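You operate a simulated robot arm through the tools that you are given. There is no shell and no other tool. Be economical: measure what you need, move in short steps, check, and stop when the job is done.

The job below is to be done with a simulated two-armed robot. You get a single attempt, and the scene is never put back.

TASK
Put one of the brown cartons from the left end of the steel bench on the green mat. Pick up the filter cartridge with the largest size on its label from the left end of the steel bench with one hand, pass it to the other hand and put it on the right end of the steel bench. Press the red tab three times. Take the torch from the middle shelf of the tall rack and put it on the fourth shelf from the bottom of the tall rack. Any order will do.

Only the result counts: the job must be done as asked and must still hold three seconds after the hand-in. Knocking over, shifting, dropping, spilling or breaking anything else fails it.

THE ROBOT
Two 7-joint arms with two-finger parallel grippers on one trunk, on a base that drives. Base frame: it is fixed to the floor where the robot stands at the start and does not move with it; the origin is under the middle of the robot, x ahead of it, y to its left, z up; the surface under the hand at the start is at about z = 760. Readings come in mm, degrees, newtons and seconds.
The left shoulder is at the start at [50, 165, 1080], the right one opposite. With the tool pointing down near the work surface each hand reaches from about 220 to 700 mm from the robot's upright axis, wherever it stands, measured 20 degrees to its own side. Places, roughly: brown carton [500, 250, 750]; filter cartridge [500, 500, 750]; fourth shelf of the tall rack [4000, 8600, 1400]; green mat [3400, 200, 800]; red tab [1000, 8500, 900]; right end of the steel bench [700, 1700, 800]; torch (17x5x5 cm) [3800, 8800, 1000]. Payload 3.91 kg a hand.
The TCP of each hand is the grasp point between the finger pads, 30 mm short of the fingertips. In the tool frame z runs along the fingers and y along their closing line. The gripper opens to 110 mm. The fingers are 20 mm wide and 10 mm thick; the gripper's body (48 by 112 mm) begins 55 mm behind the TCP.
Orientation is told as [roll, pitch, yaw] about the base's x, y, z axes, in that order, counted from this pose: with the fingers straight down and closing along the base's y, the tool's x points along the base's -x, its y along +y and its z along -z.

THE INTERFACE
- The arms move only by the tool arm_command. It takes "left_plan", "right_plan" or both (then of equal length, played together; a hand with none holds still); each is a list of rows, each a list of 7 numbers: the shift along the tool's x, y, z in mm, then the turn, a rotation vector about the tool's x, y, z in degrees, then the opening, from 0 (shut) to 1 (fully open). In form: [[tx, ty, tz, ax, ay, az, claw], ...]. A call has 1 to 10 rows; each row shifts and turns the commanded pose from where the row before left it, along the tool's axes as they then stand. A row lasts 0.2 s, in which the tool goes at most 50 mm and 8.6 degrees; a call with a longer step from one row to the next is refused whole, and so is a gripper value outside its range. A pose out of reach is approached as far as the arm can. The call stops where the force on the tool passes 40 N (or 10 N more than at its start, if that is more) or the arm is blocked; 0.2 s more then pass. The fingers move at their own pace (about 45 mm/s each) and stop on an object; they squeeze with about 42 N. The grip force told is the motor's: it shows also when the fingers shut on nothing. Time passes only in rows, and 0.2 s behind the last, so rows that do not move let the fingers close. It gives the time, the measured TCP pose, the force on the tool (base axes), the opening and the grip force at its end, in the units of the frame above (readings bear some noise), with the torque about the TCP (base axes, N m) and any sound that the robot's microphone picked up.
- Cameras (640 x 400 px; columns grow to the right, rows downward): "scene" is now at [96.4, 48, 1240.9]; the picture's right is [0.58, -0.81, 0.00], its down [-0.54, -0.39, -0.75] and it looks along [0.61, 0.43, -0.67] (base axes); focal length 248 px, centre (320, 200). "left" rides on the left gripper at [72, -17, -103] in its tool frame; the picture's right is [0.23, 0.97, 0.00], its down [-0.76, 0.18, -0.62] and it looks along [-0.61, 0.14, 0.78] (tool axes); focal length 222 px, centre (320, 200). "right" rides on the right gripper at [72, 17, -103] in its tool frame; the picture's right is [-0.23, 0.97, 0.00], its down [-0.76, -0.18, -0.62] and it looks along [-0.61, -0.14, 0.78] (tool axes); focal length 222 px, centre (320, 200). There is no depth. A picture from a camera that has moved, and an enlarged one, comes with that camera's place and axes in the base frame and with its lens.
- get_image(camera): a new picture of that camera. No time passes.
- lift_body(by): slides the trunk up (or, below 0, down) by that many mm; the arms and the scene camera ride with it, the base frame stays. It gives what a move gives, with no picture.
- roll_base(legs): drives the robot by 1 to 6 legs, each [ahead, left, turn to the left] in mm, mm and degrees, along the robot's own axes; the way and the turn of a leg run together, so that a leg with both is an arc; at most 1500 mm and 180 degrees a leg. The arms and the cameras ride along, it lands a little off, and it stops where it bumps. It gives what a move gives.
- pan_tilt(pan, tilt): turns the head with the scene camera to pan (to the left, within 80 degrees either way) and tilt (down, from -29 to 69), counted from straight ahead of the robot. It gives what a move gives.
- inspect(camera, box): a new picture of the part [left, top, right, bottom] of that camera's present view, enlarged. No time passes.
- sign_off(): hands the job in; it is judged then, once.

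Go step by step. Nothing tells you exact positions but the pictures and the camera data: compare them with the known pose of the tool, close in by small moves and look again before you grip or let go. The budget is 165 turns and 118 pictures, counting those below and the enlarged ones. Unless the task says otherwise, let go and move clear before handing in.

The tools are called after "Call:" as name(argument=value, ...) on one line, values as JSON. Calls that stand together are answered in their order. arm_command: Moves the arms, as the interface text tells. Its arguments: {"type":"object","properties":{"left_plan":{"type":"array","items":{"type":"array","items":{"type":"number"}}},"right_plan":{"type":"array","items":{"type":"array","items":{"type":"number"}}}},"required":[]} The other tools are called the same way: lift_body (by) slides the trunk up or down; roll_base (legs) drives the base; pan_tilt (pan, tilt) turns the head that bears the scene camera; get_image (camera) takes a picture; inspect (camera, box) takes an enlarged picture of a part of a camera's view; sign_off () hands the job in.

At the start:

```text
time_s: 0.0
left_eef_pos: [250.0, 372.3, 995.1]
left_ee_rot: [0.0, 0.0, 0.0]
left_force: [-0.4, 0.0, 1.2]
left_moment: [0.04, 0.02, 0.0]
left_gripper_width: 110.2
left_finger_force: 0.1
right_eef_pos: [412.5, 51.3, 1031.9]
right_ee_rot: [0.0, 0.1, -0.1]
right_force: [-0.9, 0.2, -0.6]
right_moment: [-0.01, -0.01, -0.03]
right_gripper_width: 109.9
right_finger_force: 0.1
trunk travel left (down, up): [-300.0, 203.0]
robot x, y, heading: [2.6, -2.6, -0.1]
head pan, tilt: [35.6, 41.8]
```

scene: 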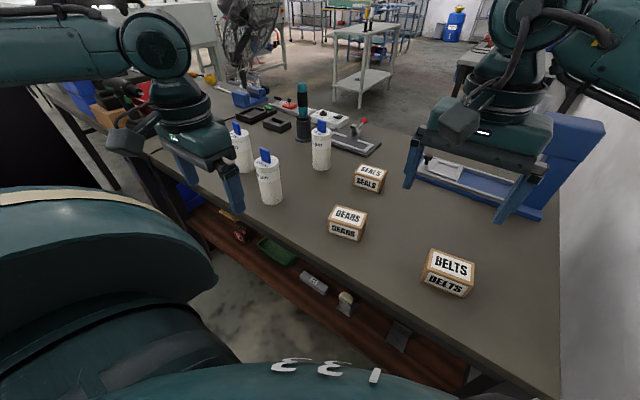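
right: 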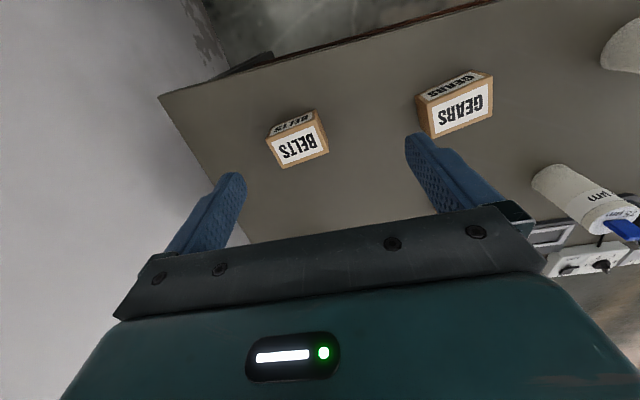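
left: 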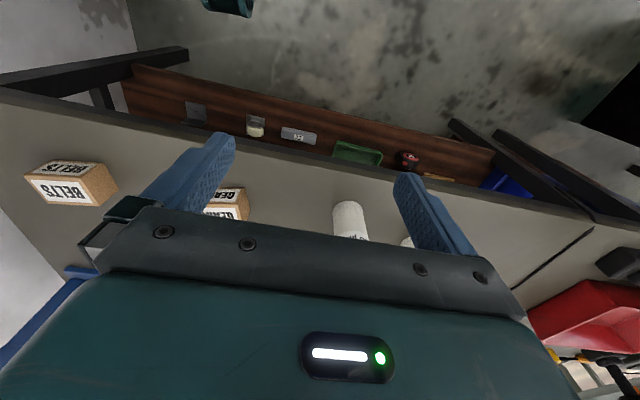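

I see three cartons and three white filter cartridges on the bench. First I'll read the cartridge labels.

Call:
inspect(camera="scene", box=[210, 100, 350, 220])

Call:
inspect(camera="scene", box=[300, 150, 500, 310])

```text
3.33 times, centred on (280, 160) of scene
camera zoom: at [96.4, 48.0, 1240.9], right [0.58, -0.81, 0.0], down [-0.54, -0.39, -0.75], along [0.61, 0.43, -0.67], focal length 827 px, centre (453, 333)
```

zoom: 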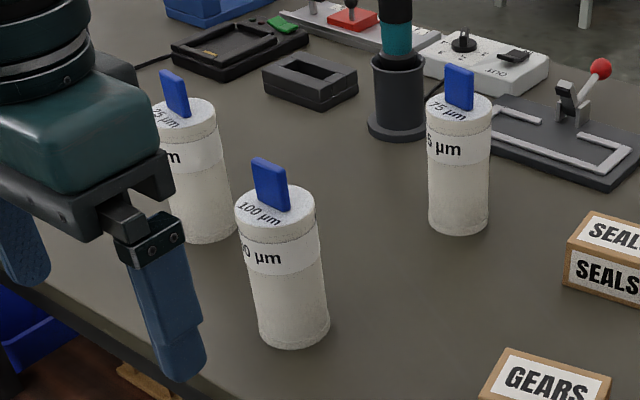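

```text
2.50 times, centred on (400, 230) of scene
camera zoom: at [96.4, 48.0, 1240.9], right [0.58, -0.81, 0.0], down [-0.54, -0.39, -0.75], along [0.61, 0.43, -0.67], focal length 620 px, centre (120, 125)
```

zoom: 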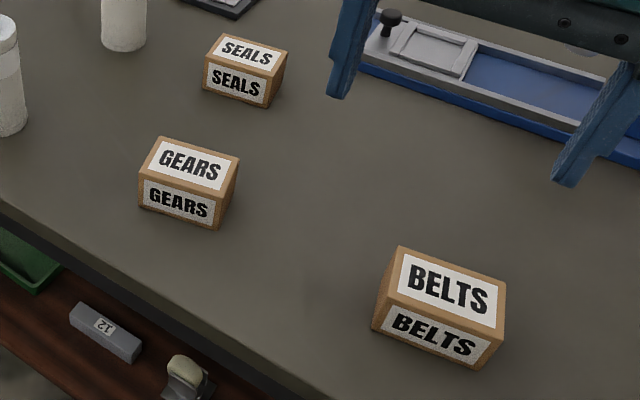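

Labels read 100, 75 and something ending in 25, whose first digits may be hidden. I'll look with the left camera and pan to the far end of the bench.

Call:
pan_tilt(pan=70, tilt=25)

Call:
get_image(camera="scene")

```text
time_s: 1.0
left_eef_pos: [249.9, 372.9, 995.1]
left_ee_rot: [0.0, 0.0, 0.1]
left_force: [0.1, 0.9, -0.1]
left_moment: [0.01, 0.0, 0.0]
left_gripper_width: 110.2
left_finger_force: 0.0
right_eef_pos: [414.2, 51.2, 1032.3]
right_ee_rot: [0.0, 0.0, 0.1]
right_force: [0.5, 1.1, 0.7]
right_moment: [-0.03, -0.02, 0.0]
right_gripper_width: 109.9
right_finger_force: 0.0
trunk travel left (down, up): [-300.0, 203.0]
robot x, y, heading: [2.4, 0.7, -0.4]
head pan, tilt: [70.0, 25.0]
```

```text
112 pictures are left
camera scene: at [59.9, 85.8, 1266.9], right [0.94, -0.34, 0.0], down [-0.14, -0.4, -0.91], along [0.31, 0.85, -0.42], focal length 248 px, centre (320, 200)
```

scene: 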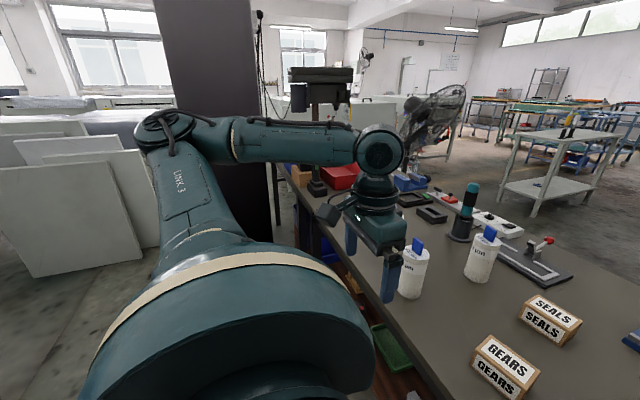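

The left arm blocks the view; I'll move it left and up in free air, then look again.

Call:
arm_command(left_plan=[[0, 0, -40, 0, 0, 0, 1], [0, 40, -20, 0, 0, 0, 1], [0, 40, 0, 0, 0, 0, 1], [0, 40, 0, 0, 0, 0, 1], [0, 30, 0, 0, 0, 0, 1]])

Call:
pan_tilt(pan=50, tilt=25)

Call:
get_image(camera="scene")

```text
time_s: 2.2
left_eef_pos: [249.2, 522.6, 1055.4]
left_ee_rot: [0.0, 0.0, -0.1]
left_force: [-0.3, 0.0, 1.0]
left_moment: [-0.01, -0.02, 0.0]
left_gripper_width: 109.8
left_finger_force: 0.2
right_eef_pos: [413.2, 51.5, 1031.9]
right_ee_rot: [0.1, 0.0, 0.0]
right_force: [-0.2, -0.5, 0.3]
right_moment: [-0.01, -0.03, -0.01]
right_gripper_width: 110.2
right_finger_force: 0.1
trunk travel left (down, up): [-300.0, 203.0]
robot x, y, heading: [0.0, -1.2, -0.1]
head pan, tilt: [70.0, 25.0]
```

```text
time_s: 3.0
left_eef_pos: [249.5, 521.6, 1055.3]
left_ee_rot: [0.0, 0.1, 0.0]
left_force: [-0.1, 0.5, 0.1]
left_moment: [0.02, -0.01, -0.03]
left_gripper_width: 110.2
left_finger_force: 0.0
right_eef_pos: [413.3, 50.9, 1032.9]
right_ee_rot: [0.1, 0.0, 0.0]
right_force: [-0.1, -0.4, -0.3]
right_moment: [-0.02, 0.04, 0.02]
right_gripper_width: 110.0
right_finger_force: 0.1
trunk travel left (down, up): [-300.0, 203.0]
robot x, y, heading: [-0.9, 1.4, -0.1]
head pan, tilt: [50.0, 25.0]
```

```text
111 pictures are left
camera scene: at [87.5, 69.9, 1266.9], right [0.77, -0.64, 0.0], down [-0.27, -0.32, -0.91], along [0.58, 0.69, -0.42], focal length 248 px, centre (320, 200)
```

scene: 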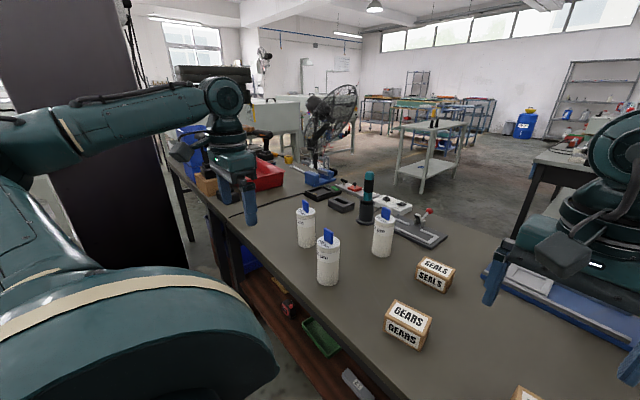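

Call:
inspect(camera="scene", box=[280, 190, 410, 290])

Call:
inspect(camera="scene", box=[160, 60, 480, 260])

```text
4.00 times, centred on (345, 240) of scene
camera zoom: at [87.5, 69.9, 1266.9], right [0.77, -0.64, 0.0], down [-0.27, -0.32, -0.91], along [0.58, 0.69, -0.42], focal length 993 px, centre (220, 40)
```

zoom: 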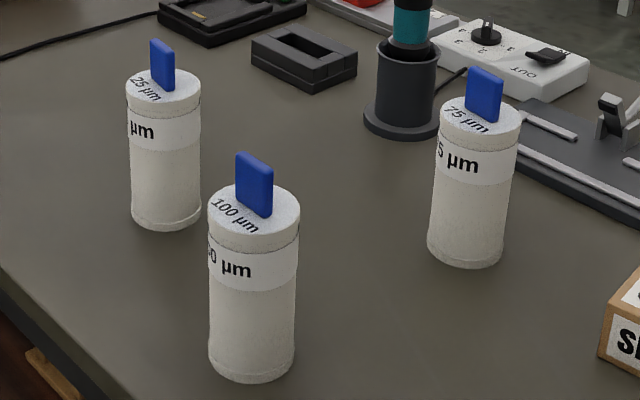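

```text
2.00 times, centred on (320, 160) of scene
camera zoom: at [87.5, 69.9, 1266.9], right [0.77, -0.64, 0.0], down [-0.27, -0.32, -0.91], along [0.58, 0.69, -0.42], focal length 496 px, centre (320, 280)
```

zoom: 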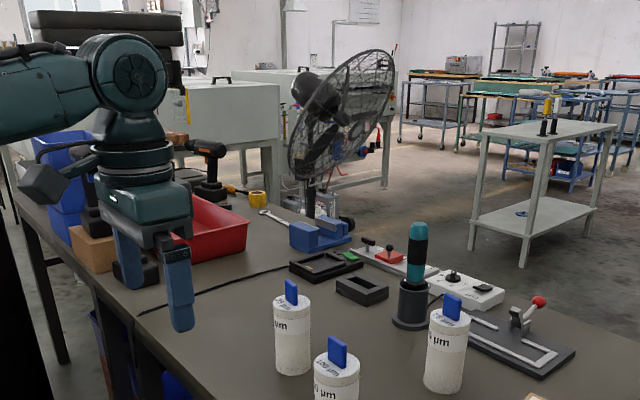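

The 100 µm cartridge at about (457, 475) is the one to take. I'll bring the left hand back in and slide the base 280 mm left, so that the cartridge is in front of me.

Call:
arm_command(left_plan=[[0, -45, 0, 0, 0, 0, 1], [0, -45, 0, 0, 0, 0, 1], [0, -45, 0, 0, 0, 0, 1], [0, -15, 0, 0, 0, 0, 1]])

Call:
roll_base(legs=[[0, 280, 0]])

Call:
pan_tilt(pan=25, tilt=40)

Call:
get_image(camera="scene")

Call:
get_image(camera="left")

```text
time_s: 4.0
left_eef_pos: [249.9, 372.6, 1056.2]
left_ee_rot: [0.0, -0.1, -0.1]
left_force: [0.4, -0.1, 0.3]
left_moment: [0.03, 0.02, 0.01]
left_gripper_width: 110.1
left_finger_force: 0.1
right_eef_pos: [412.4, 51.7, 1031.5]
right_ee_rot: [0.0, -0.1, 0.0]
right_force: [0.4, 0.4, -0.3]
right_moment: [0.0, -0.01, -0.03]
right_gripper_width: 110.1
right_finger_force: 0.0
trunk travel left (down, up): [-300.0, 203.0]
robot x, y, heading: [-0.8, 3.0, 0.1]
head pan, tilt: [50.0, 25.0]
```

```text
time_s: 7.1
left_eef_pos: [251.6, 652.8, 1056.8]
left_ee_rot: [0.1, 0.1, -0.2]
left_force: [0.5, -1.1, -0.7]
left_moment: [-0.02, -0.01, -0.04]
left_gripper_width: 110.0
left_finger_force: 0.1
right_eef_pos: [414.6, 330.9, 1031.4]
right_ee_rot: [0.0, 0.0, -0.2]
right_force: [-0.2, -0.9, 0.1]
right_moment: [-0.04, 0.0, -0.02]
right_gripper_width: 109.8
right_finger_force: 0.0
trunk travel left (down, up): [-300.0, 203.0]
robot x, y, heading: [1.7, 281.0, -0.5]
head pan, tilt: [50.0, 25.0]
```

```text
time_s: 8.0
left_eef_pos: [251.2, 652.2, 1055.8]
left_ee_rot: [0.0, 0.0, -0.2]
left_force: [-0.4, 0.3, 0.2]
left_moment: [0.01, 0.01, 0.0]
left_gripper_width: 110.0
left_finger_force: 0.0
right_eef_pos: [414.2, 329.7, 1031.7]
right_ee_rot: [0.1, 0.0, -0.2]
right_force: [0.2, 0.5, -0.3]
right_moment: [-0.02, 0.03, -0.02]
right_gripper_width: 110.1
right_finger_force: 0.0
trunk travel left (down, up): [-300.0, 203.0]
robot x, y, heading: [2.9, 280.1, 0.1]
head pan, tilt: [25.0, 40.0]
```

```text
108 pictures are left
camera scene: at [106.0, 314.9, 1243.6], right [0.42, -0.91, 0.0], down [-0.58, -0.27, -0.77], along [0.7, 0.32, -0.64], focal length 248 px, centre (320, 200)
```

scene: 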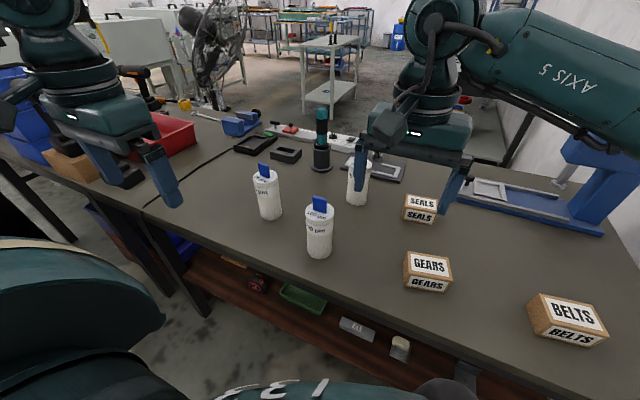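

```text
107 pictures are left
camera left: at [179.1, 635.8, 1158.3], right [-0.22, 0.97, 0.0], down [0.76, 0.17, 0.62], along [0.61, 0.14, -0.78], focal length 222 px, centre (320, 200)
```

left: 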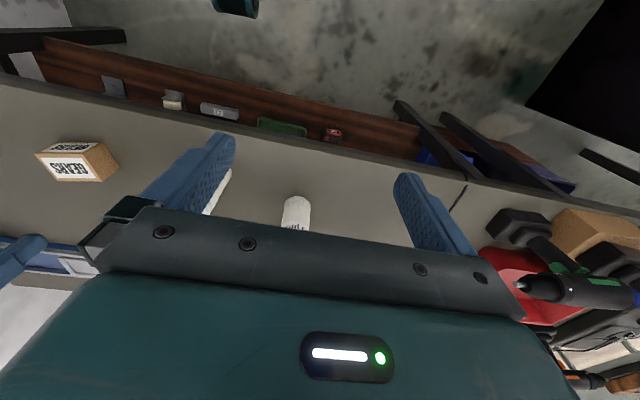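

The 100 µm cartridge is at about (458, 477), with its top at 889 and its tab up to 925. I'll move the right hand aside and bring the left hand above it.

Call:
arm_command(left_plan=[[-17, -10, 0, 0, 0, 0, 1], [-34, -28, 0, 0, 0, 0, 1], [-34, -28, 0, 0, 0, 0, 1], [-34, -28, 0, 0, 0, 0, 1], [-34, -28, 0, 0, 0, 0, 1], [-34, -28, 0, 0, 0, 0, 1], [-20, -25, 0, 0, 0, 0, 1]], right_plan=[[0, -40, 0, 0, 0, 0, 1], [0, -40, 0, 0, 0, 0, 1], [0, -40, 0, 0, 0, 0, 1], [0, -40, 0, 0, 0, 0, 1], [0, -20, 0, 0, 0, 0, 1], [0, 0, 0, 0, 0, 0, 1], [0, 0, 0, 0, 0, 0, 1]])

Call:
get_image(camera="scene")

Call:
get_image(camera="left")

```text
time_s: 9.6
left_eef_pos: [458.1, 474.3, 1055.5]
left_ee_rot: [0.0, 0.1, -0.2]
left_force: [-0.4, -0.7, -0.3]
left_moment: [0.0, 0.03, 0.0]
left_gripper_width: 110.0
left_finger_force: 0.1
right_eef_pos: [415.0, 149.4, 1032.1]
right_ee_rot: [-0.1, 0.0, -0.2]
right_force: [-0.4, -0.2, -0.5]
right_moment: [0.02, 0.01, 0.01]
right_gripper_width: 110.1
right_finger_force: 0.1
trunk travel left (down, up): [-300.0, 203.0]
robot x, y, heading: [0.6, 282.0, -0.1]
head pan, tilt: [25.0, 40.0]
```

```text
106 pictures are left
camera scene: at [106.5, 314.9, 1243.5], right [0.42, -0.91, 0.0], down [-0.58, -0.27, -0.77], along [0.69, 0.32, -0.64], focal length 248 px, centre (320, 200)
```

scene: 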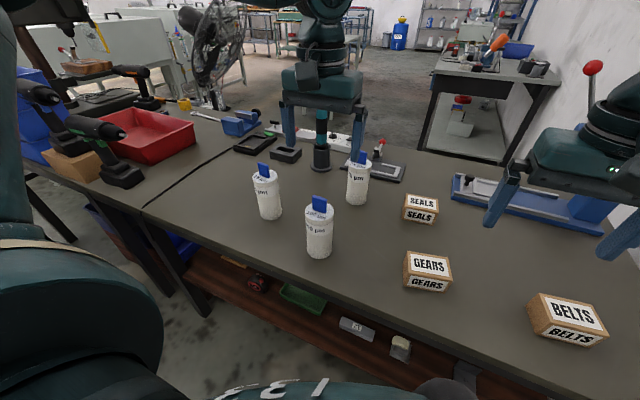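

```text
105 pictures are left
camera left: at [386.4, 458.9, 1157.5], right [-0.22, 0.97, 0.0], down [0.76, 0.18, 0.62], along [0.61, 0.14, -0.78], focal length 222 px, centre (320, 200)
```

left: 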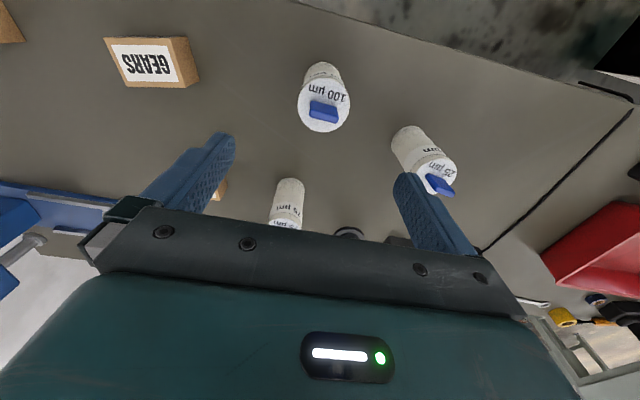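

Above it now. I'll go down to TCP z ≈ 880 and check before closing.

Call:
arm_command(left_plan=[[-3, 3, 40, 0, 0, 0, 1], [0, 0, 45, 0, 0, 0, 1], [0, 0, 45, 0, 0, 0, 1], [0, 0, 30, 0, 0, 0, 1], [0, 0, 15, 0, 0, 0, 1]])

Call:
inspect(camera="scene", box=[240, 100, 400, 280])

```text
time_s: 10.8
left_eef_pos: [461.6, 479.4, 880.4]
left_ee_rot: [0.0, 0.0, -0.3]
left_force: [0.1, -0.7, -0.2]
left_moment: [0.01, -0.01, 0.0]
left_gripper_width: 109.7
left_finger_force: 0.0
right_eef_pos: [413.1, 149.7, 1032.2]
right_ee_rot: [0.0, -0.1, -0.2]
right_force: [-0.1, 0.5, -1.0]
right_moment: [0.01, -0.01, -0.01]
right_gripper_width: 109.7
right_finger_force: 0.0
trunk travel left (down, up): [-300.0, 203.0]
robot x, y, heading: [1.6, 281.9, -0.2]
head pan, tilt: [25.0, 40.0]
```

```text
2.22 times, centred on (320, 190) of scene
camera zoom: at [106.1, 314.9, 1243.6], right [0.42, -0.91, 0.0], down [-0.58, -0.27, -0.77], along [0.7, 0.32, -0.64], focal length 552 px, centre (320, 222)
```

zoom: 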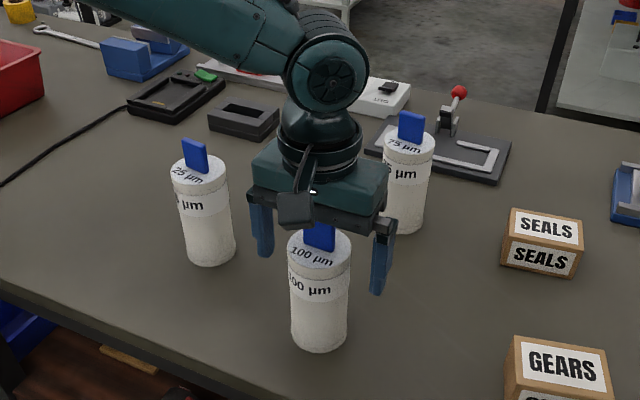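

Fingers straddle it centrally. Closing.

Call:
arm_command(left_plan=[[0, 0, 0, 0, 0, 0, 0.4], [0, 0, 0, 0, 0, 0, 0.4], [0, 0, 0, 0, 0, 0, 0.4], [0, 0, 0, 0, 0, 0, 0.4], [0, 0, 0, 0, 0, 0, 0.4], [0, 0, 0, 0, 0, 0, 0.4]])

```text
time_s: 12.2
left_eef_pos: [462.1, 479.0, 879.9]
left_ee_rot: [0.1, 0.0, -0.2]
left_force: [0.4, -0.5, 0.2]
left_moment: [0.0, -0.01, -0.01]
left_gripper_width: 61.3
left_finger_force: 42.1
right_eef_pos: [413.0, 149.5, 1032.0]
right_ee_rot: [0.0, 0.0, -0.1]
right_force: [-0.7, -0.8, 0.4]
right_moment: [0.0, -0.01, 0.01]
right_gripper_width: 110.0
right_finger_force: 0.1
trunk travel left (down, up): [-300.0, 203.0]
robot x, y, heading: [0.7, 279.1, -0.0]
head pan, tilt: [25.0, 40.0]
```

Gripped (61 mm). Lifting straight up by 210 mm.

Call:
arm_command(left_plan=[[0, 0, -20, 0, 0, 0, 0.3], [0, 0, -45, 0, 0, 0, 0.3], [0, 0, -45, 0, 0, 0, 0.3], [0, 0, -45, 0, 0, 0, 0.3], [0, 0, -45, 0, 0, 0, 0.3], [0, 0, -15, 0, 0, 0, 0.3]])

Call:
arm_command(left_plan=[[0, 0, 0, 0, 0, 8.5, 0.3], [0, 0, 0, 0, 0, 8.5, 0.3], [0, 0, 0, 0, 0, 8.5, 0.3], [0, 0, 0, 0, 0, 8.5, 0.3], [0, 0, 0, 0, 0, 8.5, 0.3], [0, 0, 0, 0, 0, 8.5, 0.3], [0, 0, 0, 0, 0, 8.5, 0.3], [0, 0, 0, 0, 0, 8.5, 0.3], [0, 0, 0, 0, 0, 8.5, 0.3], [0, 0, 0, 0, 0, 8.5, 0.3]], right_plan=[[0, 0, 0, 0, 0, 8.5, 1], [0, 0, 0, 0, 0, 8.5, 1], [0, 0, 0, 0, 0, 8.5, 1], [0, 0, 0, 0, 0, 8.5, 1], [0, 0, 0, 0, 0, 8.5, 1], [0, 0, 0, 0, 0, 8.5, 1], [0, 0, 0, 0, 0, 8.5, 1], [0, 0, 0, 0, 0, 8.5, 1], [0, 0, 0, 0, 0, 8.5, 1], [0, 0, 0, 0, 0, 8.5, 1]])

Call:
get_image(camera="scene")

```text
time_s: 13.6
left_eef_pos: [461.2, 480.0, 1095.8]
left_ee_rot: [0.1, 0.0, -0.2]
left_force: [0.3, 0.7, -1.6]
left_moment: [0.03, -0.04, 0.02]
left_gripper_width: 60.8
left_finger_force: 41.6
right_eef_pos: [414.0, 151.4, 1032.2]
right_ee_rot: [0.0, 0.0, -0.3]
right_force: [-0.5, -0.2, -1.1]
right_moment: [-0.05, 0.01, -0.01]
right_gripper_width: 109.9
right_finger_force: 0.0
trunk travel left (down, up): [-300.0, 203.0]
robot x, y, heading: [-2.4, 280.4, -0.1]
head pan, tilt: [25.0, 40.0]
```

```text
time_s: 15.8
left_eef_pos: [461.6, 479.1, 1095.7]
left_ee_rot: [0.0, 0.0, -85.4]
left_force: [-0.1, 1.0, -1.5]
left_moment: [-0.02, 0.04, -0.01]
left_gripper_width: 60.7
left_finger_force: 42.7
right_eef_pos: [413.9, 148.9, 1031.4]
right_ee_rot: [0.0, 0.0, -85.4]
right_force: [0.2, 0.6, 0.2]
right_moment: [-0.02, -0.01, 0.02]
right_gripper_width: 109.9
right_finger_force: 0.1
trunk travel left (down, up): [-300.0, 203.0]
robot x, y, heading: [2.6, 281.2, 0.1]
head pan, tilt: [25.0, 40.0]
```

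```text
103 pictures are left
camera scene: at [106.1, 314.9, 1243.6], right [0.42, -0.91, 0.0], down [-0.58, -0.27, -0.77], along [0.7, 0.32, -0.64], focal length 248 px, centre (320, 200)
```

scene: 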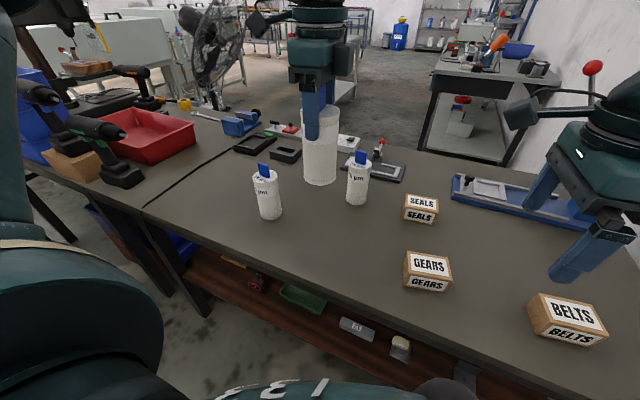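

Light and firm in the grip. I'll finish the left turn, draw it in towards the centre, and tilt the right hand to point left and 20° down.

Call:
arm_command(left_plan=[[-20, 0, 0, 0, 0, 4.6, 0.3], [-30, 0, 0, 0, 0, 0, 0.3], [-30, 0, 0, 0, 0, 0, 0.3], [0, 0, 0, 0, 0, 0, 0.3], [0, 0, 0, 0, 0, 0, 0.3], [0, 0, 0, 0, 0, 0, 0.3], [0, 0, 0, 0, 0, 0, 0.3], [0, 0, 0, 0, 0, 0, 0.3], [0, 0, 0, 0, 0, 0, 0.3], [0, 0, 0, 0, 0, 0, 0.3]], right_plan=[[0, 23, 0, 0, 0, 4.6, 1], [0, 24, 0, 0, 0, 0, 1], [0, 0, 0, 0, 8.5, 0, 1], [0, 0, 0, 0, 8.5, 0, 1], [0, 0, 0, 0, 8.5, 0, 1], [0, 0, 0, 0, 8.5, 0, 1], [0, 0, 0, 0, 8.5, 0, 1], [0, 0, 0, 0, 8.5, 0, 1], [0, 0, 0, 0, 8.5, 0, 1], [0, 0, 0, 0, 8.5, 0, 1]])

Call:
get_image(camera="scene")

Call:
get_image(camera="right")

```text
time_s: 18.0
left_eef_pos: [459.3, 424.7, 1094.0]
left_ee_rot: [0.0, 0.0, -89.8]
left_force: [0.5, -0.1, -1.1]
left_moment: [0.04, -0.03, 0.01]
left_gripper_width: 61.1
left_finger_force: 41.9
left hand out of reach, approached as far as the arm can: row 3
right_eef_pos: [461.5, 151.8, 1032.2]
right_ee_rot: [0.1, 68.2, -89.9]
right_force: [0.5, -0.1, -0.2]
right_moment: [0.0, 0.03, -0.01]
right_gripper_width: 110.1
right_finger_force: 0.0
trunk travel left (down, up): [-300.0, 203.0]
robot x, y, heading: [-2.3, 280.4, -0.3]
head pan, tilt: [25.0, 40.0]
```

```text
102 pictures are left
camera scene: at [106.1, 314.8, 1243.6], right [0.42, -0.91, 0.0], down [-0.58, -0.27, -0.77], along [0.7, 0.32, -0.64], focal length 248 px, centre (320, 200)
```

scene: 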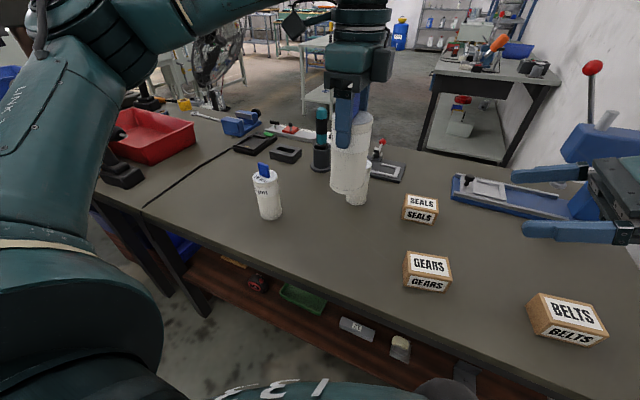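

```text
101 pictures are left
camera right: at [478.3, 82.1, 1137.8], right [0.97, -0.08, -0.21], down [-0.18, -0.86, -0.48], along [-0.14, 0.5, -0.85], focal length 222 px, centre (320, 200)
```

right: 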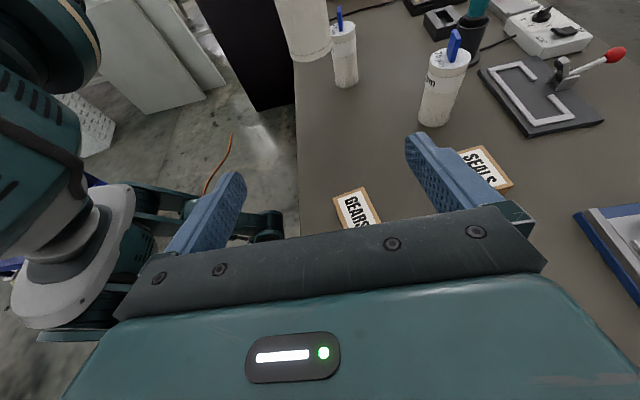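

Left hand stopped at y ≈ 425, which will do. I'll bring the right hand horizontally towards the lower half of the cartridge.

Call:
arm_command(right_plan=[[16.7, 0, 41.8, 0, 0, 0, 1], [16.7, 0, 41.8, 0, 0, 0, 1], [16.7, 0, 41.8, 0, 0, 0, 1], [16.7, 0, 41.8, 0, 0, 0, 1]], left_plan=[[5, 0, 0, 0, 0, 0, 0.3], [5, 0, 0, 0, 0, 0, 0.3], [5, 0, 0, 0, 0, 0, 0.3], [10, 0, 0, 0, 0, 0, 0.3]])

Call:
get_image(camera="scene")

Call:
get_image(camera="right")

```text
time_s: 19.0
left_eef_pos: [459.2, 451.2, 1094.9]
left_ee_rot: [0.0, -0.1, -89.8]
left_force: [0.1, 0.3, -1.4]
left_moment: [-0.02, -0.03, 0.01]
left_gripper_width: 61.0
left_finger_force: 41.8
right_eef_pos: [460.6, 332.8, 1031.9]
right_ee_rot: [-0.1, 68.0, -89.9]
right_force: [-0.6, 0.1, 0.0]
right_moment: [0.01, 0.01, 0.0]
right_gripper_width: 109.8
right_finger_force: 0.0
trunk travel left (down, up): [-300.0, 203.0]
robot x, y, heading: [2.2, 280.8, -0.2]
head pan, tilt: [25.0, 40.0]
```

```text
100 pictures are left
camera scene: at [106.1, 315.5, 1243.6], right [0.42, -0.91, 0.0], down [-0.58, -0.27, -0.77], along [0.7, 0.32, -0.64], focal length 248 px, centre (320, 200)
```

scene: 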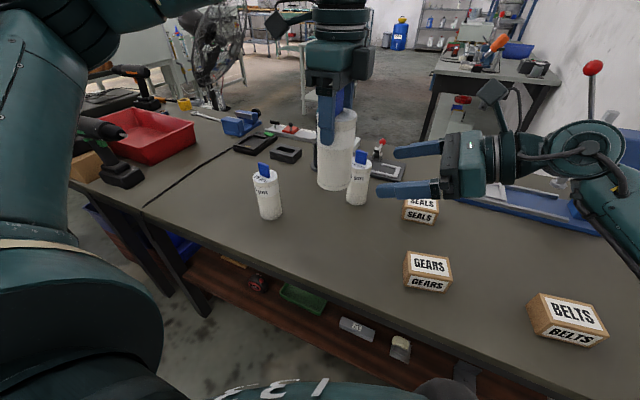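

```text
99 pictures are left
camera right: at [478.4, 263.6, 1136.9], right [0.97, -0.08, -0.21], down [-0.18, -0.86, -0.47], along [-0.14, 0.5, -0.86], focal length 222 px, centre (320, 200)
```

right: 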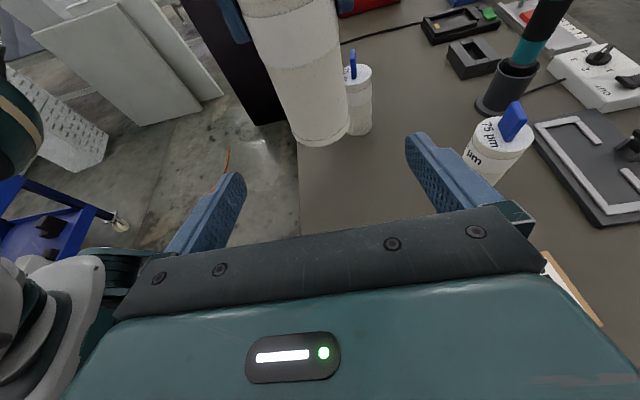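

Well aligned; moving in the last 110 mm in smaller steps.

Call:
arm_command(right_plan=[[14.8, 0, 37, 0, 0, 0, 1], [11.1, 0, 27.8, 0, 0, 0, 1], [7.4, 0, 18.6, 0, 0, 0, 1], [7.4, 0, 18.6, 0, 0, 0, 1]])

Call:
get_image(camera="scene")

Call:
get_image(camera="right")

```text
time_s: 20.0
left_eef_pos: [458.2, 449.9, 1093.8]
left_ee_rot: [-0.1, 0.0, -89.7]
left_force: [0.5, 0.4, -2.6]
left_moment: [-0.02, -0.04, 0.0]
left_gripper_width: 61.2
left_finger_force: 42.0
right_eef_pos: [459.9, 441.5, 1030.0]
right_ee_rot: [-0.1, 68.0, -90.0]
right_force: [0.0, -0.5, -0.1]
right_moment: [0.03, -0.01, -0.04]
right_gripper_width: 110.3
right_finger_force: 0.0
trunk travel left (down, up): [-300.0, 203.0]
robot x, y, heading: [2.4, 279.7, -0.1]
head pan, tilt: [25.0, 40.0]
```

```text
98 pictures are left
camera scene: at [106.1, 315.2, 1243.6], right [0.42, -0.91, 0.0], down [-0.58, -0.27, -0.77], along [0.7, 0.32, -0.64], focal length 248 px, centre (320, 200)
```

scene: 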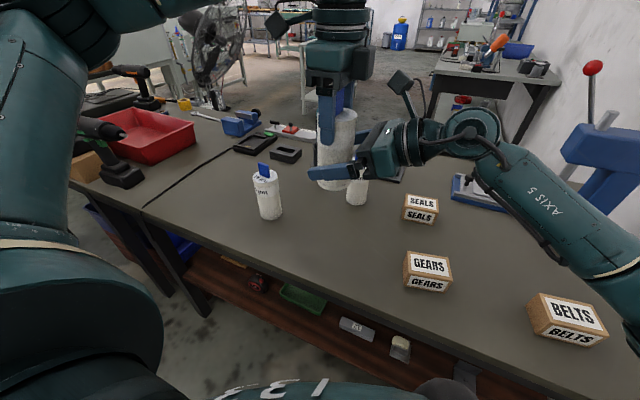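

```text
97 pictures are left
camera right: at [477.5, 372.4, 1136.1], right [0.97, -0.08, -0.21], down [-0.18, -0.86, -0.47], along [-0.14, 0.5, -0.86], focal length 222 px, centre (320, 200)
```

right: 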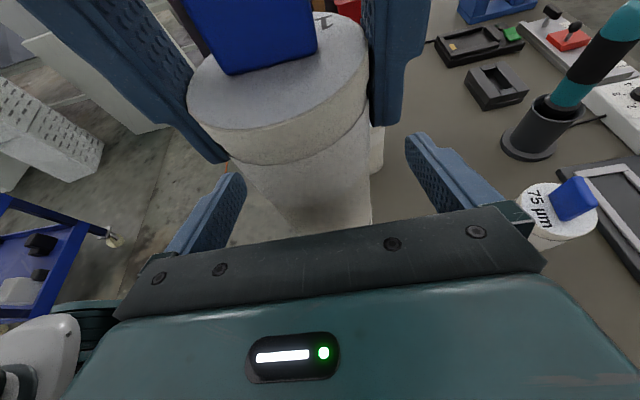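

The right fingers straddle the body below the left fingers. Closing the right, then the left will open.

Call:
arm_command(right_plan=[[0, 0, 0, 0, 0, 0, 0.3], [0, 0, 0, 0, 0, 0, 0.3], [0, 0, 0, 0, 0, 0, 0.3], [0, 0, 0, 0, 0, 0, 0.3], [0, 0, 0, 0, 0, 0, 0.3], [0, 0, 0, 0, 0, 0, 0.3]])

```text
time_s: 21.4
left_eef_pos: [458.4, 449.5, 1095.9]
left_ee_rot: [-0.1, -0.1, -89.7]
left_force: [2.8, 0.2, -1.3]
left_moment: [-0.04, 0.03, 0.03]
left_gripper_width: 61.2
left_finger_force: 41.9
right_eef_pos: [458.5, 442.6, 1030.4]
right_ee_rot: [-0.1, 68.0, -89.8]
right_force: [-3.4, 0.2, 0.1]
right_moment: [-0.01, -0.31, 0.04]
right_gripper_width: 61.0
right_finger_force: 41.8
trunk travel left (down, up): [-300.0, 203.0]
robot x, y, heading: [2.6, 280.4, -0.2]
head pan, tilt: [25.0, 40.0]
```

Both hold it. Opening the left hand and lifting it clear.

Call:
arm_command(left_plan=[[0, 0, 0, 0, 0, 0, 0.95], [0, 0, 0, 0, 0, 0, 0.95], [0, 0, 0, 0, 0, 0, 0.95], [0, 0, 0, 0, 0, 0, 0.95], [0, 0, 0, 0, 0, 0, 0.95], [0, 0, -20, 0, 0, 0, 0.95], [0, 0, -40, 0, 0, 0, 0.95], [0, 0, -40, 0, 0, 0, 0.95]])

Call:
get_image(camera="scene")

Call:
get_image(camera="right")

```text
time_s: 23.2
left_eef_pos: [448.0, 461.2, 1186.6]
left_ee_rot: [0.2, 0.1, -89.7]
left_force: [0.4, 0.7, 1.4]
left_moment: [0.01, -0.01, -0.03]
left_gripper_width: 104.6
left_finger_force: 0.0
left hand out of reach, approached as far as the arm can: row 8
right_eef_pos: [457.9, 441.5, 1030.5]
right_ee_rot: [0.1, 68.0, -89.7]
right_force: [-0.3, 0.3, -0.1]
right_moment: [-0.01, 0.02, -0.01]
right_gripper_width: 60.9
right_finger_force: 41.2
trunk travel left (down, up): [-300.0, 203.0]
robot x, y, heading: [2.1, 281.2, -0.3]
head pan, tilt: [25.0, 40.0]
```

```text
96 pictures are left
camera scene: at [105.3, 314.7, 1243.7], right [0.42, -0.91, 0.0], down [-0.58, -0.27, -0.77], along [0.7, 0.32, -0.64], focal length 248 px, centre (320, 200)
```

scene: 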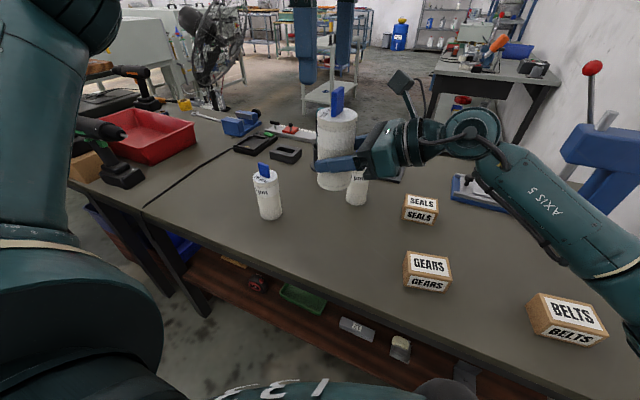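

```text
95 pictures are left
camera right: at [476.6, 371.8, 1136.8], right [0.97, -0.08, -0.21], down [-0.17, -0.86, -0.47], along [-0.14, 0.5, -0.86], focal length 222 px, centre (320, 200)
```

right: 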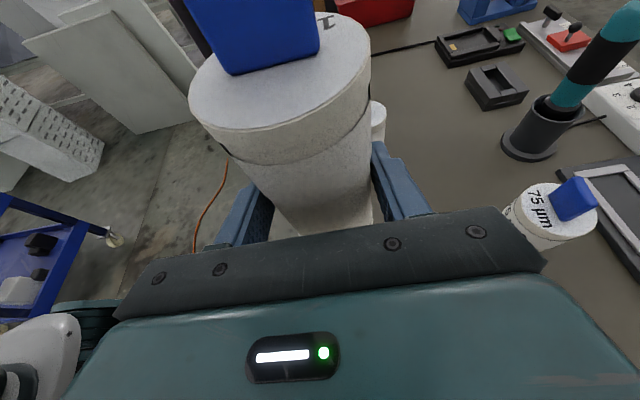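

The cartridge is now in the right hand. I'll turn the left hand back and tuck it in, clear of the cartridge.

Call:
arm_command(left_plan=[[40, 0, 0, 0, 0, 0, 0.95], [40, 0, 0, 0, 0, 0, 0.95], [0, 0, 0, 0, 0, -8.5, 0.95], [0, 0, 0, 0, 0, -8.5, 0.95], [0, 0, 0, 0, 0, -8.5, 0.95], [0, 0, 0, 0, 0, -8.5, 0.95], [0, 0, 0, 0, 0, -8.5, 0.95], [0, 0, 0, 0, 0, -8.5, 0.95], [0, 0, 0, 0, 0, -8.5, 0.95], [0, 0, 0, 0, 0, -8.5, 0.95]])

Call:
arm_command(left_plan=[[0, 0, 0, 0, 0, -8.5, 0.95], [0, 0, 0, 0, 0, -8.5, 0.95], [40, 0, 0, 0, 0, -5, 0.95], [40, 0, 0, 0, 0, 0, 0.95], [40, 0, 0, 0, 0, 0, 0.95], [40, 0, 0, 0, 0, 0, 0.95], [30, 0, 0, 0, 0, 0, 0.95]])

Call:
pan_tilt(pan=55, tilt=30)

Call:
get_image(camera="scene")

```text
time_s: 25.4
left_eef_pos: [447.3, 543.0, 1187.0]
left_ee_rot: [0.0, -0.1, -21.8]
left_force: [-0.3, -0.8, -0.6]
left_moment: [0.0, 0.01, 0.0]
left_gripper_width: 104.7
left_finger_force: 0.1
right_eef_pos: [459.5, 442.3, 1031.8]
right_ee_rot: [0.0, 68.1, -89.7]
right_force: [-0.3, 0.0, -0.1]
right_moment: [-0.02, -0.02, 0.0]
right_gripper_width: 60.8
right_finger_force: 41.3
trunk travel left (down, up): [-300.0, 203.0]
robot x, y, heading: [1.2, 279.4, -0.4]
head pan, tilt: [25.0, 40.0]
```

```text
time_s: 27.0
left_eef_pos: [258.0, 545.3, 1188.0]
left_ee_rot: [0.0, -0.1, 0.2]
left_force: [-0.3, -0.2, -0.3]
left_moment: [-0.02, 0.02, -0.01]
left_gripper_width: 104.7
left_finger_force: 0.0
right_eef_pos: [458.8, 442.0, 1029.3]
right_ee_rot: [-0.1, 68.1, -89.8]
right_force: [-0.3, 0.2, 0.2]
right_moment: [-0.04, 0.02, 0.0]
right_gripper_width: 60.9
right_finger_force: 42.1
trunk travel left (down, up): [-300.0, 203.0]
robot x, y, heading: [-0.2, 280.9, -0.1]
head pan, tilt: [25.0, 40.0]
```

```text
time_s: 27.9
left_eef_pos: [258.3, 545.4, 1188.8]
left_ee_rot: [0.0, 0.0, 0.2]
left_force: [0.6, 1.2, 0.4]
left_moment: [-0.03, 0.03, 0.02]
left_gripper_width: 104.4
left_finger_force: 0.0
right_eef_pos: [459.7, 440.6, 1029.7]
right_ee_rot: [0.1, 68.0, -89.9]
right_force: [-0.5, 0.1, 1.0]
right_moment: [-0.03, 0.02, -0.02]
right_gripper_width: 61.0
right_finger_force: 42.4
trunk travel left (down, up): [-300.0, 203.0]
robot x, y, heading: [-0.6, 281.9, -0.2]
head pan, tilt: [55.0, 30.0]
```

```text
94 pictures are left
camera scene: at [81.1, 353.1, 1258.9], right [0.82, -0.58, 0.0], down [-0.29, -0.41, -0.87], along [0.5, 0.71, -0.5], focal length 248 px, centre (320, 200)
```

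scene: 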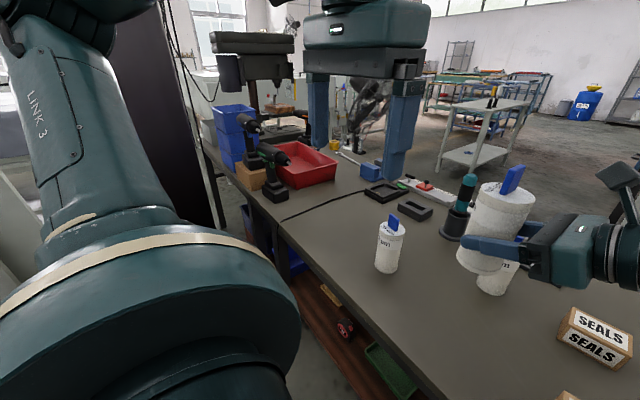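

The right end is crowded with bins and drills. I'll drive 500 mm left to see it better.

Call:
roll_base(legs=[[0, 500, 0]])

Call:
pan_tilt(pan=40, tilt=30)

Call:
get_image(camera="scene")

```text
time_s: 32.8
left_eef_pos: [258.7, 1044.9, 1188.8]
left_ee_rot: [-0.1, 0.0, 0.3]
left_force: [-0.8, -0.4, -0.8]
left_moment: [0.0, -0.03, 0.0]
left_gripper_width: 104.3
left_finger_force: 0.1
right_eef_pos: [460.4, 939.5, 1030.9]
right_ee_rot: [0.0, 68.1, -89.8]
right_force: [0.2, -0.2, -0.2]
right_moment: [-0.01, 0.03, -0.02]
right_gripper_width: 60.6
right_finger_force: 42.2
trunk travel left (down, up): [-300.0, 203.0]
robot x, y, heading: [2.2, 778.8, -0.3]
head pan, tilt: [55.0, 30.0]
```

```text
time_s: 33.6
left_eef_pos: [259.5, 1044.1, 1188.0]
left_ee_rot: [0.1, 0.0, 0.2]
left_force: [1.3, 0.5, -0.1]
left_moment: [0.05, 0.02, -0.01]
left_gripper_width: 104.4
left_finger_force: 0.0
right_eef_pos: [460.3, 939.7, 1029.5]
right_ee_rot: [-0.2, 68.0, -89.8]
right_force: [0.1, 0.4, -0.6]
right_moment: [-0.02, 0.01, 0.0]
right_gripper_width: 60.8
right_finger_force: 42.4
trunk travel left (down, up): [-300.0, 203.0]
robot x, y, heading: [0.5, 781.8, -0.2]
head pan, tilt: [40.0, 30.0]
```

```text
93 pictures are left
camera scene: at [99.9, 835.0, 1258.9], right [0.64, -0.77, 0.0], down [-0.38, -0.32, -0.87], along [0.66, 0.56, -0.5], focal length 248 px, centre (320, 200)
```

scene: 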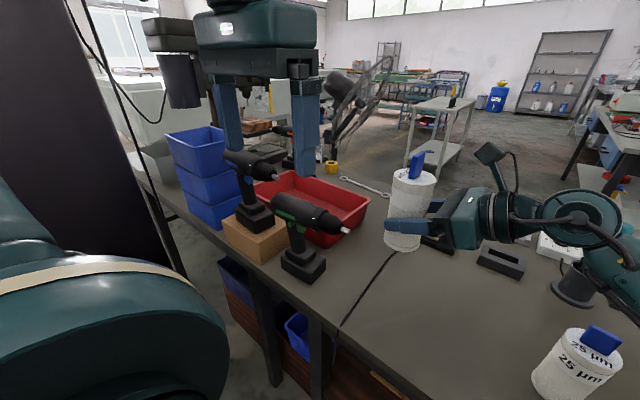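

Blue bins reach to about z 1075, so I'll raise the trunk before driving further left for a view of the area near (700, 1700).

Call:
lift_body(by=200)

Call:
roll_base(legs=[[0, 450, 0]])

Call:
pan_tilt(pan=25, tilt=40)

Call:
get_image(camera="scene")

```text
time_s: 35.7
left_eef_pos: [258.7, 1043.9, 1388.4]
left_ee_rot: [0.0, 0.0, 0.2]
left_force: [0.1, 0.5, 0.2]
left_moment: [0.01, -0.01, -0.01]
left_gripper_width: 104.4
left_finger_force: 0.0
right_eef_pos: [461.3, 939.9, 1230.9]
right_ee_rot: [-0.2, 67.9, -89.8]
right_force: [0.0, 0.0, -0.9]
right_moment: [-0.03, 0.02, 0.0]
right_gripper_width: 60.8
right_finger_force: 41.8
trunk travel left (down, up): [-500.0, 3.0]
robot x, y, heading: [0.4, 779.1, -0.2]
head pan, tilt: [40.0, 30.0]
```

```text
time_s: 39.7
left_eef_pos: [262.2, 1448.7, 1392.2]
left_ee_rot: [0.7, -0.2, 0.1]
left_force: [0.0, 0.6, -0.1]
left_moment: [0.01, 0.01, 0.02]
left_gripper_width: 104.4
left_finger_force: 0.1
right_eef_pos: [463.7, 1346.7, 1230.7]
right_ee_rot: [-0.3, 68.4, -90.2]
right_force: [-0.1, -0.4, -1.1]
right_moment: [-0.03, 0.01, -0.02]
right_gripper_width: 60.6
right_finger_force: 41.2
trunk travel left (down, up): [-500.0, 3.0]
robot x, y, heading: [6.2, 1191.3, -0.4]
head pan, tilt: [40.0, 30.0]
stopped in leg 1: the robot was blocked; the commanded pose is now the measured one
```

```text
time_s: 40.5
left_eef_pos: [262.0, 1448.7, 1391.7]
left_ee_rot: [0.6, -0.1, 0.1]
left_force: [0.2, -0.4, 0.0]
left_moment: [0.0, 0.02, 0.01]
left_gripper_width: 104.6
left_finger_force: 0.0
right_eef_pos: [463.5, 1347.2, 1232.1]
right_ee_rot: [-0.2, 68.5, -90.1]
right_force: [0.4, -0.9, -1.9]
right_moment: [0.0, -0.01, 0.01]
right_gripper_width: 60.5
right_finger_force: 42.4
trunk travel left (down, up): [-500.0, 3.0]
robot x, y, heading: [2.4, 1193.0, -0.3]
head pan, tilt: [25.0, 40.0]
```

```text
92 pictures are left
camera scene: at [109.5, 1218.2, 1443.9], right [0.42, -0.91, -0.01], down [-0.58, -0.26, -0.77], along [0.7, 0.33, -0.64], focal length 248 px, centre (320, 200)
```

scene: 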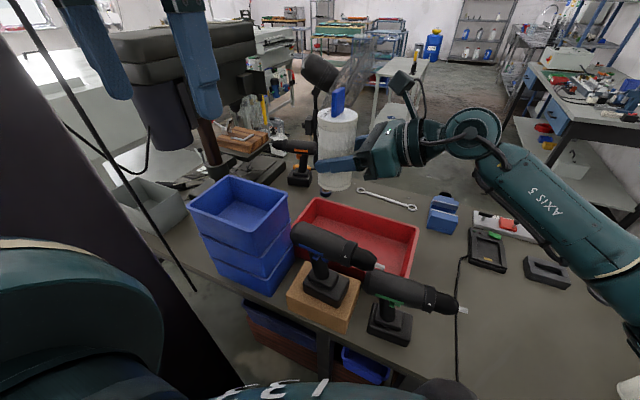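

Blocked, presumably by my left elbow against the dark column; I'll back off a little and zoom in on the free spot behind the blue bins.

Call:
roll_base(legs=[[0, -60, 0]])

Call:
inspect(camera="scene", box=[100, 80, 460, 310])

Call:
pan_tilt(pan=80, tilt=15)

Call:
get_image(camera="scene")

```text
time_s: 41.7
left_eef_pos: [261.1, 1400.2, 1389.7]
left_ee_rot: [0.1, -0.1, 0.2]
left_force: [-0.4, 0.2, -0.3]
left_moment: [-0.01, -0.02, 0.01]
left_gripper_width: 104.8
left_finger_force: 0.1
right_eef_pos: [462.3, 1295.7, 1231.6]
right_ee_rot: [0.0, 68.0, -90.0]
right_force: [-0.4, -0.1, -1.6]
right_moment: [0.03, -0.01, -0.01]
right_gripper_width: 60.7
right_finger_force: 42.2
trunk travel left (down, up): [-500.0, 3.0]
robot x, y, heading: [1.2, 1135.0, -0.1]
head pan, tilt: [25.0, 40.0]
```

```text
1.74 times, centred on (280, 195) of scene
camera zoom: at [108.8, 1169.1, 1443.6], right [0.42, -0.91, 0.0], down [-0.58, -0.27, -0.77], along [0.7, 0.32, -0.64], focal length 432 px, centre (390, 209)
```

zoom: 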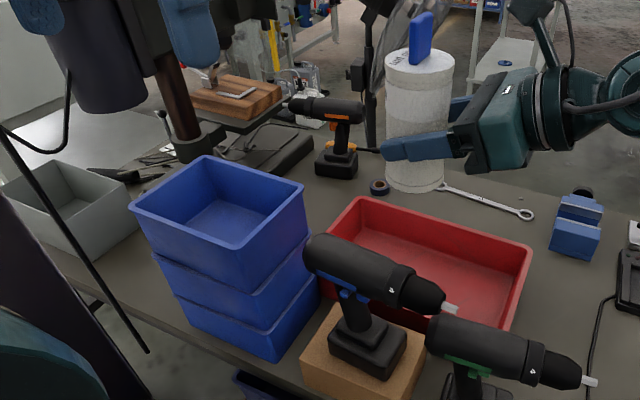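

```text
time_s: 42.9
left_eef_pos: [260.5, 1400.6, 1389.0]
left_ee_rot: [0.2, -0.1, 0.1]
left_force: [0.6, 0.1, -0.6]
left_moment: [0.02, -0.01, 0.03]
left_gripper_width: 104.5
left_finger_force: 0.0
right_eef_pos: [463.2, 1295.6, 1230.3]
right_ee_rot: [0.0, 68.0, -90.0]
right_force: [0.5, 1.4, -0.6]
right_moment: [-0.02, 0.03, -0.01]
right_gripper_width: 60.7
right_finger_force: 41.7
trunk travel left (down, up): [-500.0, 3.0]
robot x, y, heading: [4.4, 1132.3, 0.1]
head pan, tilt: [80.0, 15.0]
```

```text
90 pictures are left
camera scene: at [48.3, 1225.7, 1483.1], right [0.98, -0.18, 0.0], down [-0.05, -0.26, -0.97], along [0.17, 0.95, -0.26], focal length 248 px, centre (320, 200)
```

scene: 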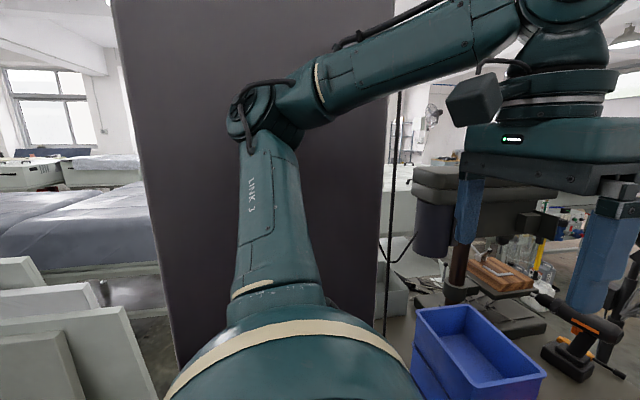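

The column limits how far left I can stand, and the free spot near (800, 1640) is better reached from the bench's other side. I'll look around for a route.

Call:
pan_tilt(pan=0, tilt=18)

Call:
get_image(camera="scene")

Call:
pan_tilt(pan=-75, tilt=25)

Call:
get_image(camera="scene")

```text
time_s: 44.5
left_eef_pos: [260.2, 1398.9, 1388.7]
left_ee_rot: [0.0, -0.1, 0.2]
left_force: [-0.8, 0.1, 0.7]
left_moment: [0.03, 0.03, -0.01]
left_gripper_width: 104.3
left_finger_force: 0.1
right_eef_pos: [461.9, 1295.4, 1230.3]
right_ee_rot: [-0.3, 67.9, -89.9]
right_force: [-0.6, 0.6, -1.7]
right_moment: [-0.02, -0.03, -0.02]
right_gripper_width: 60.8
right_finger_force: 41.4
trunk travel left (down, up): [-500.0, 3.0]
robot x, y, heading: [4.9, 1136.8, -0.2]
head pan, tilt: [0.0, 18.0]
```

```text
89 pictures are left
camera scene: at [125.0, 1133.5, 1478.3], right [0.0, -1.0, 0.0], down [-0.31, 0.0, -0.95], along [0.95, 0.0, -0.31], focal length 248 px, centre (320, 200)
```

scene: 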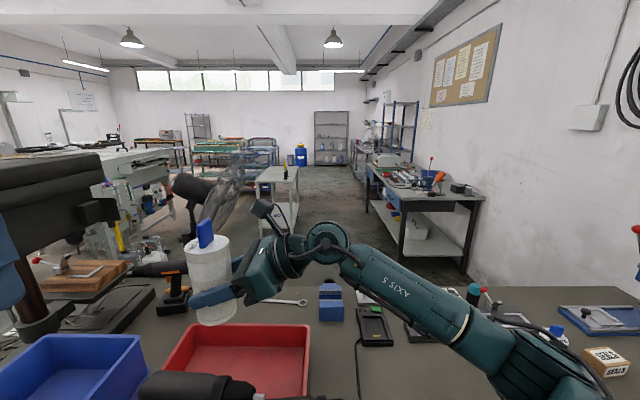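

```text
time_s: 45.9
left_eef_pos: [261.9, 1400.6, 1389.6]
left_ee_rot: [0.1, 0.0, 0.2]
left_force: [0.4, -0.3, 0.2]
left_moment: [0.0, -0.01, -0.02]
left_gripper_width: 104.4
left_finger_force: 0.0
right_eef_pos: [461.4, 1295.2, 1229.7]
right_ee_rot: [-0.1, 68.0, -90.0]
right_force: [0.3, -0.3, -1.7]
right_moment: [0.0, -0.02, 0.0]
right_gripper_width: 60.8
right_finger_force: 41.6
trunk travel left (down, up): [-500.0, 3.0]
robot x, y, heading: [3.2, 1130.6, -0.1]
head pan, tilt: [-75.0, 25.0]
```

```text
88 pictures are left
camera scene: at [55.2, 1044.7, 1466.9], right [-0.97, -0.26, 0.0], down [-0.11, 0.41, -0.91], along [0.23, -0.88, -0.42], focal length 248 px, centre (320, 200)
```

scene: 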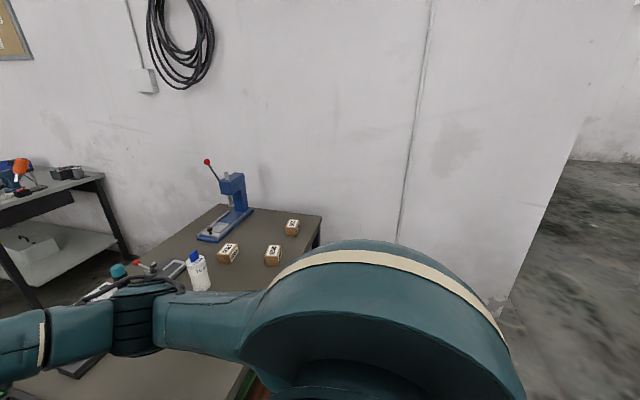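

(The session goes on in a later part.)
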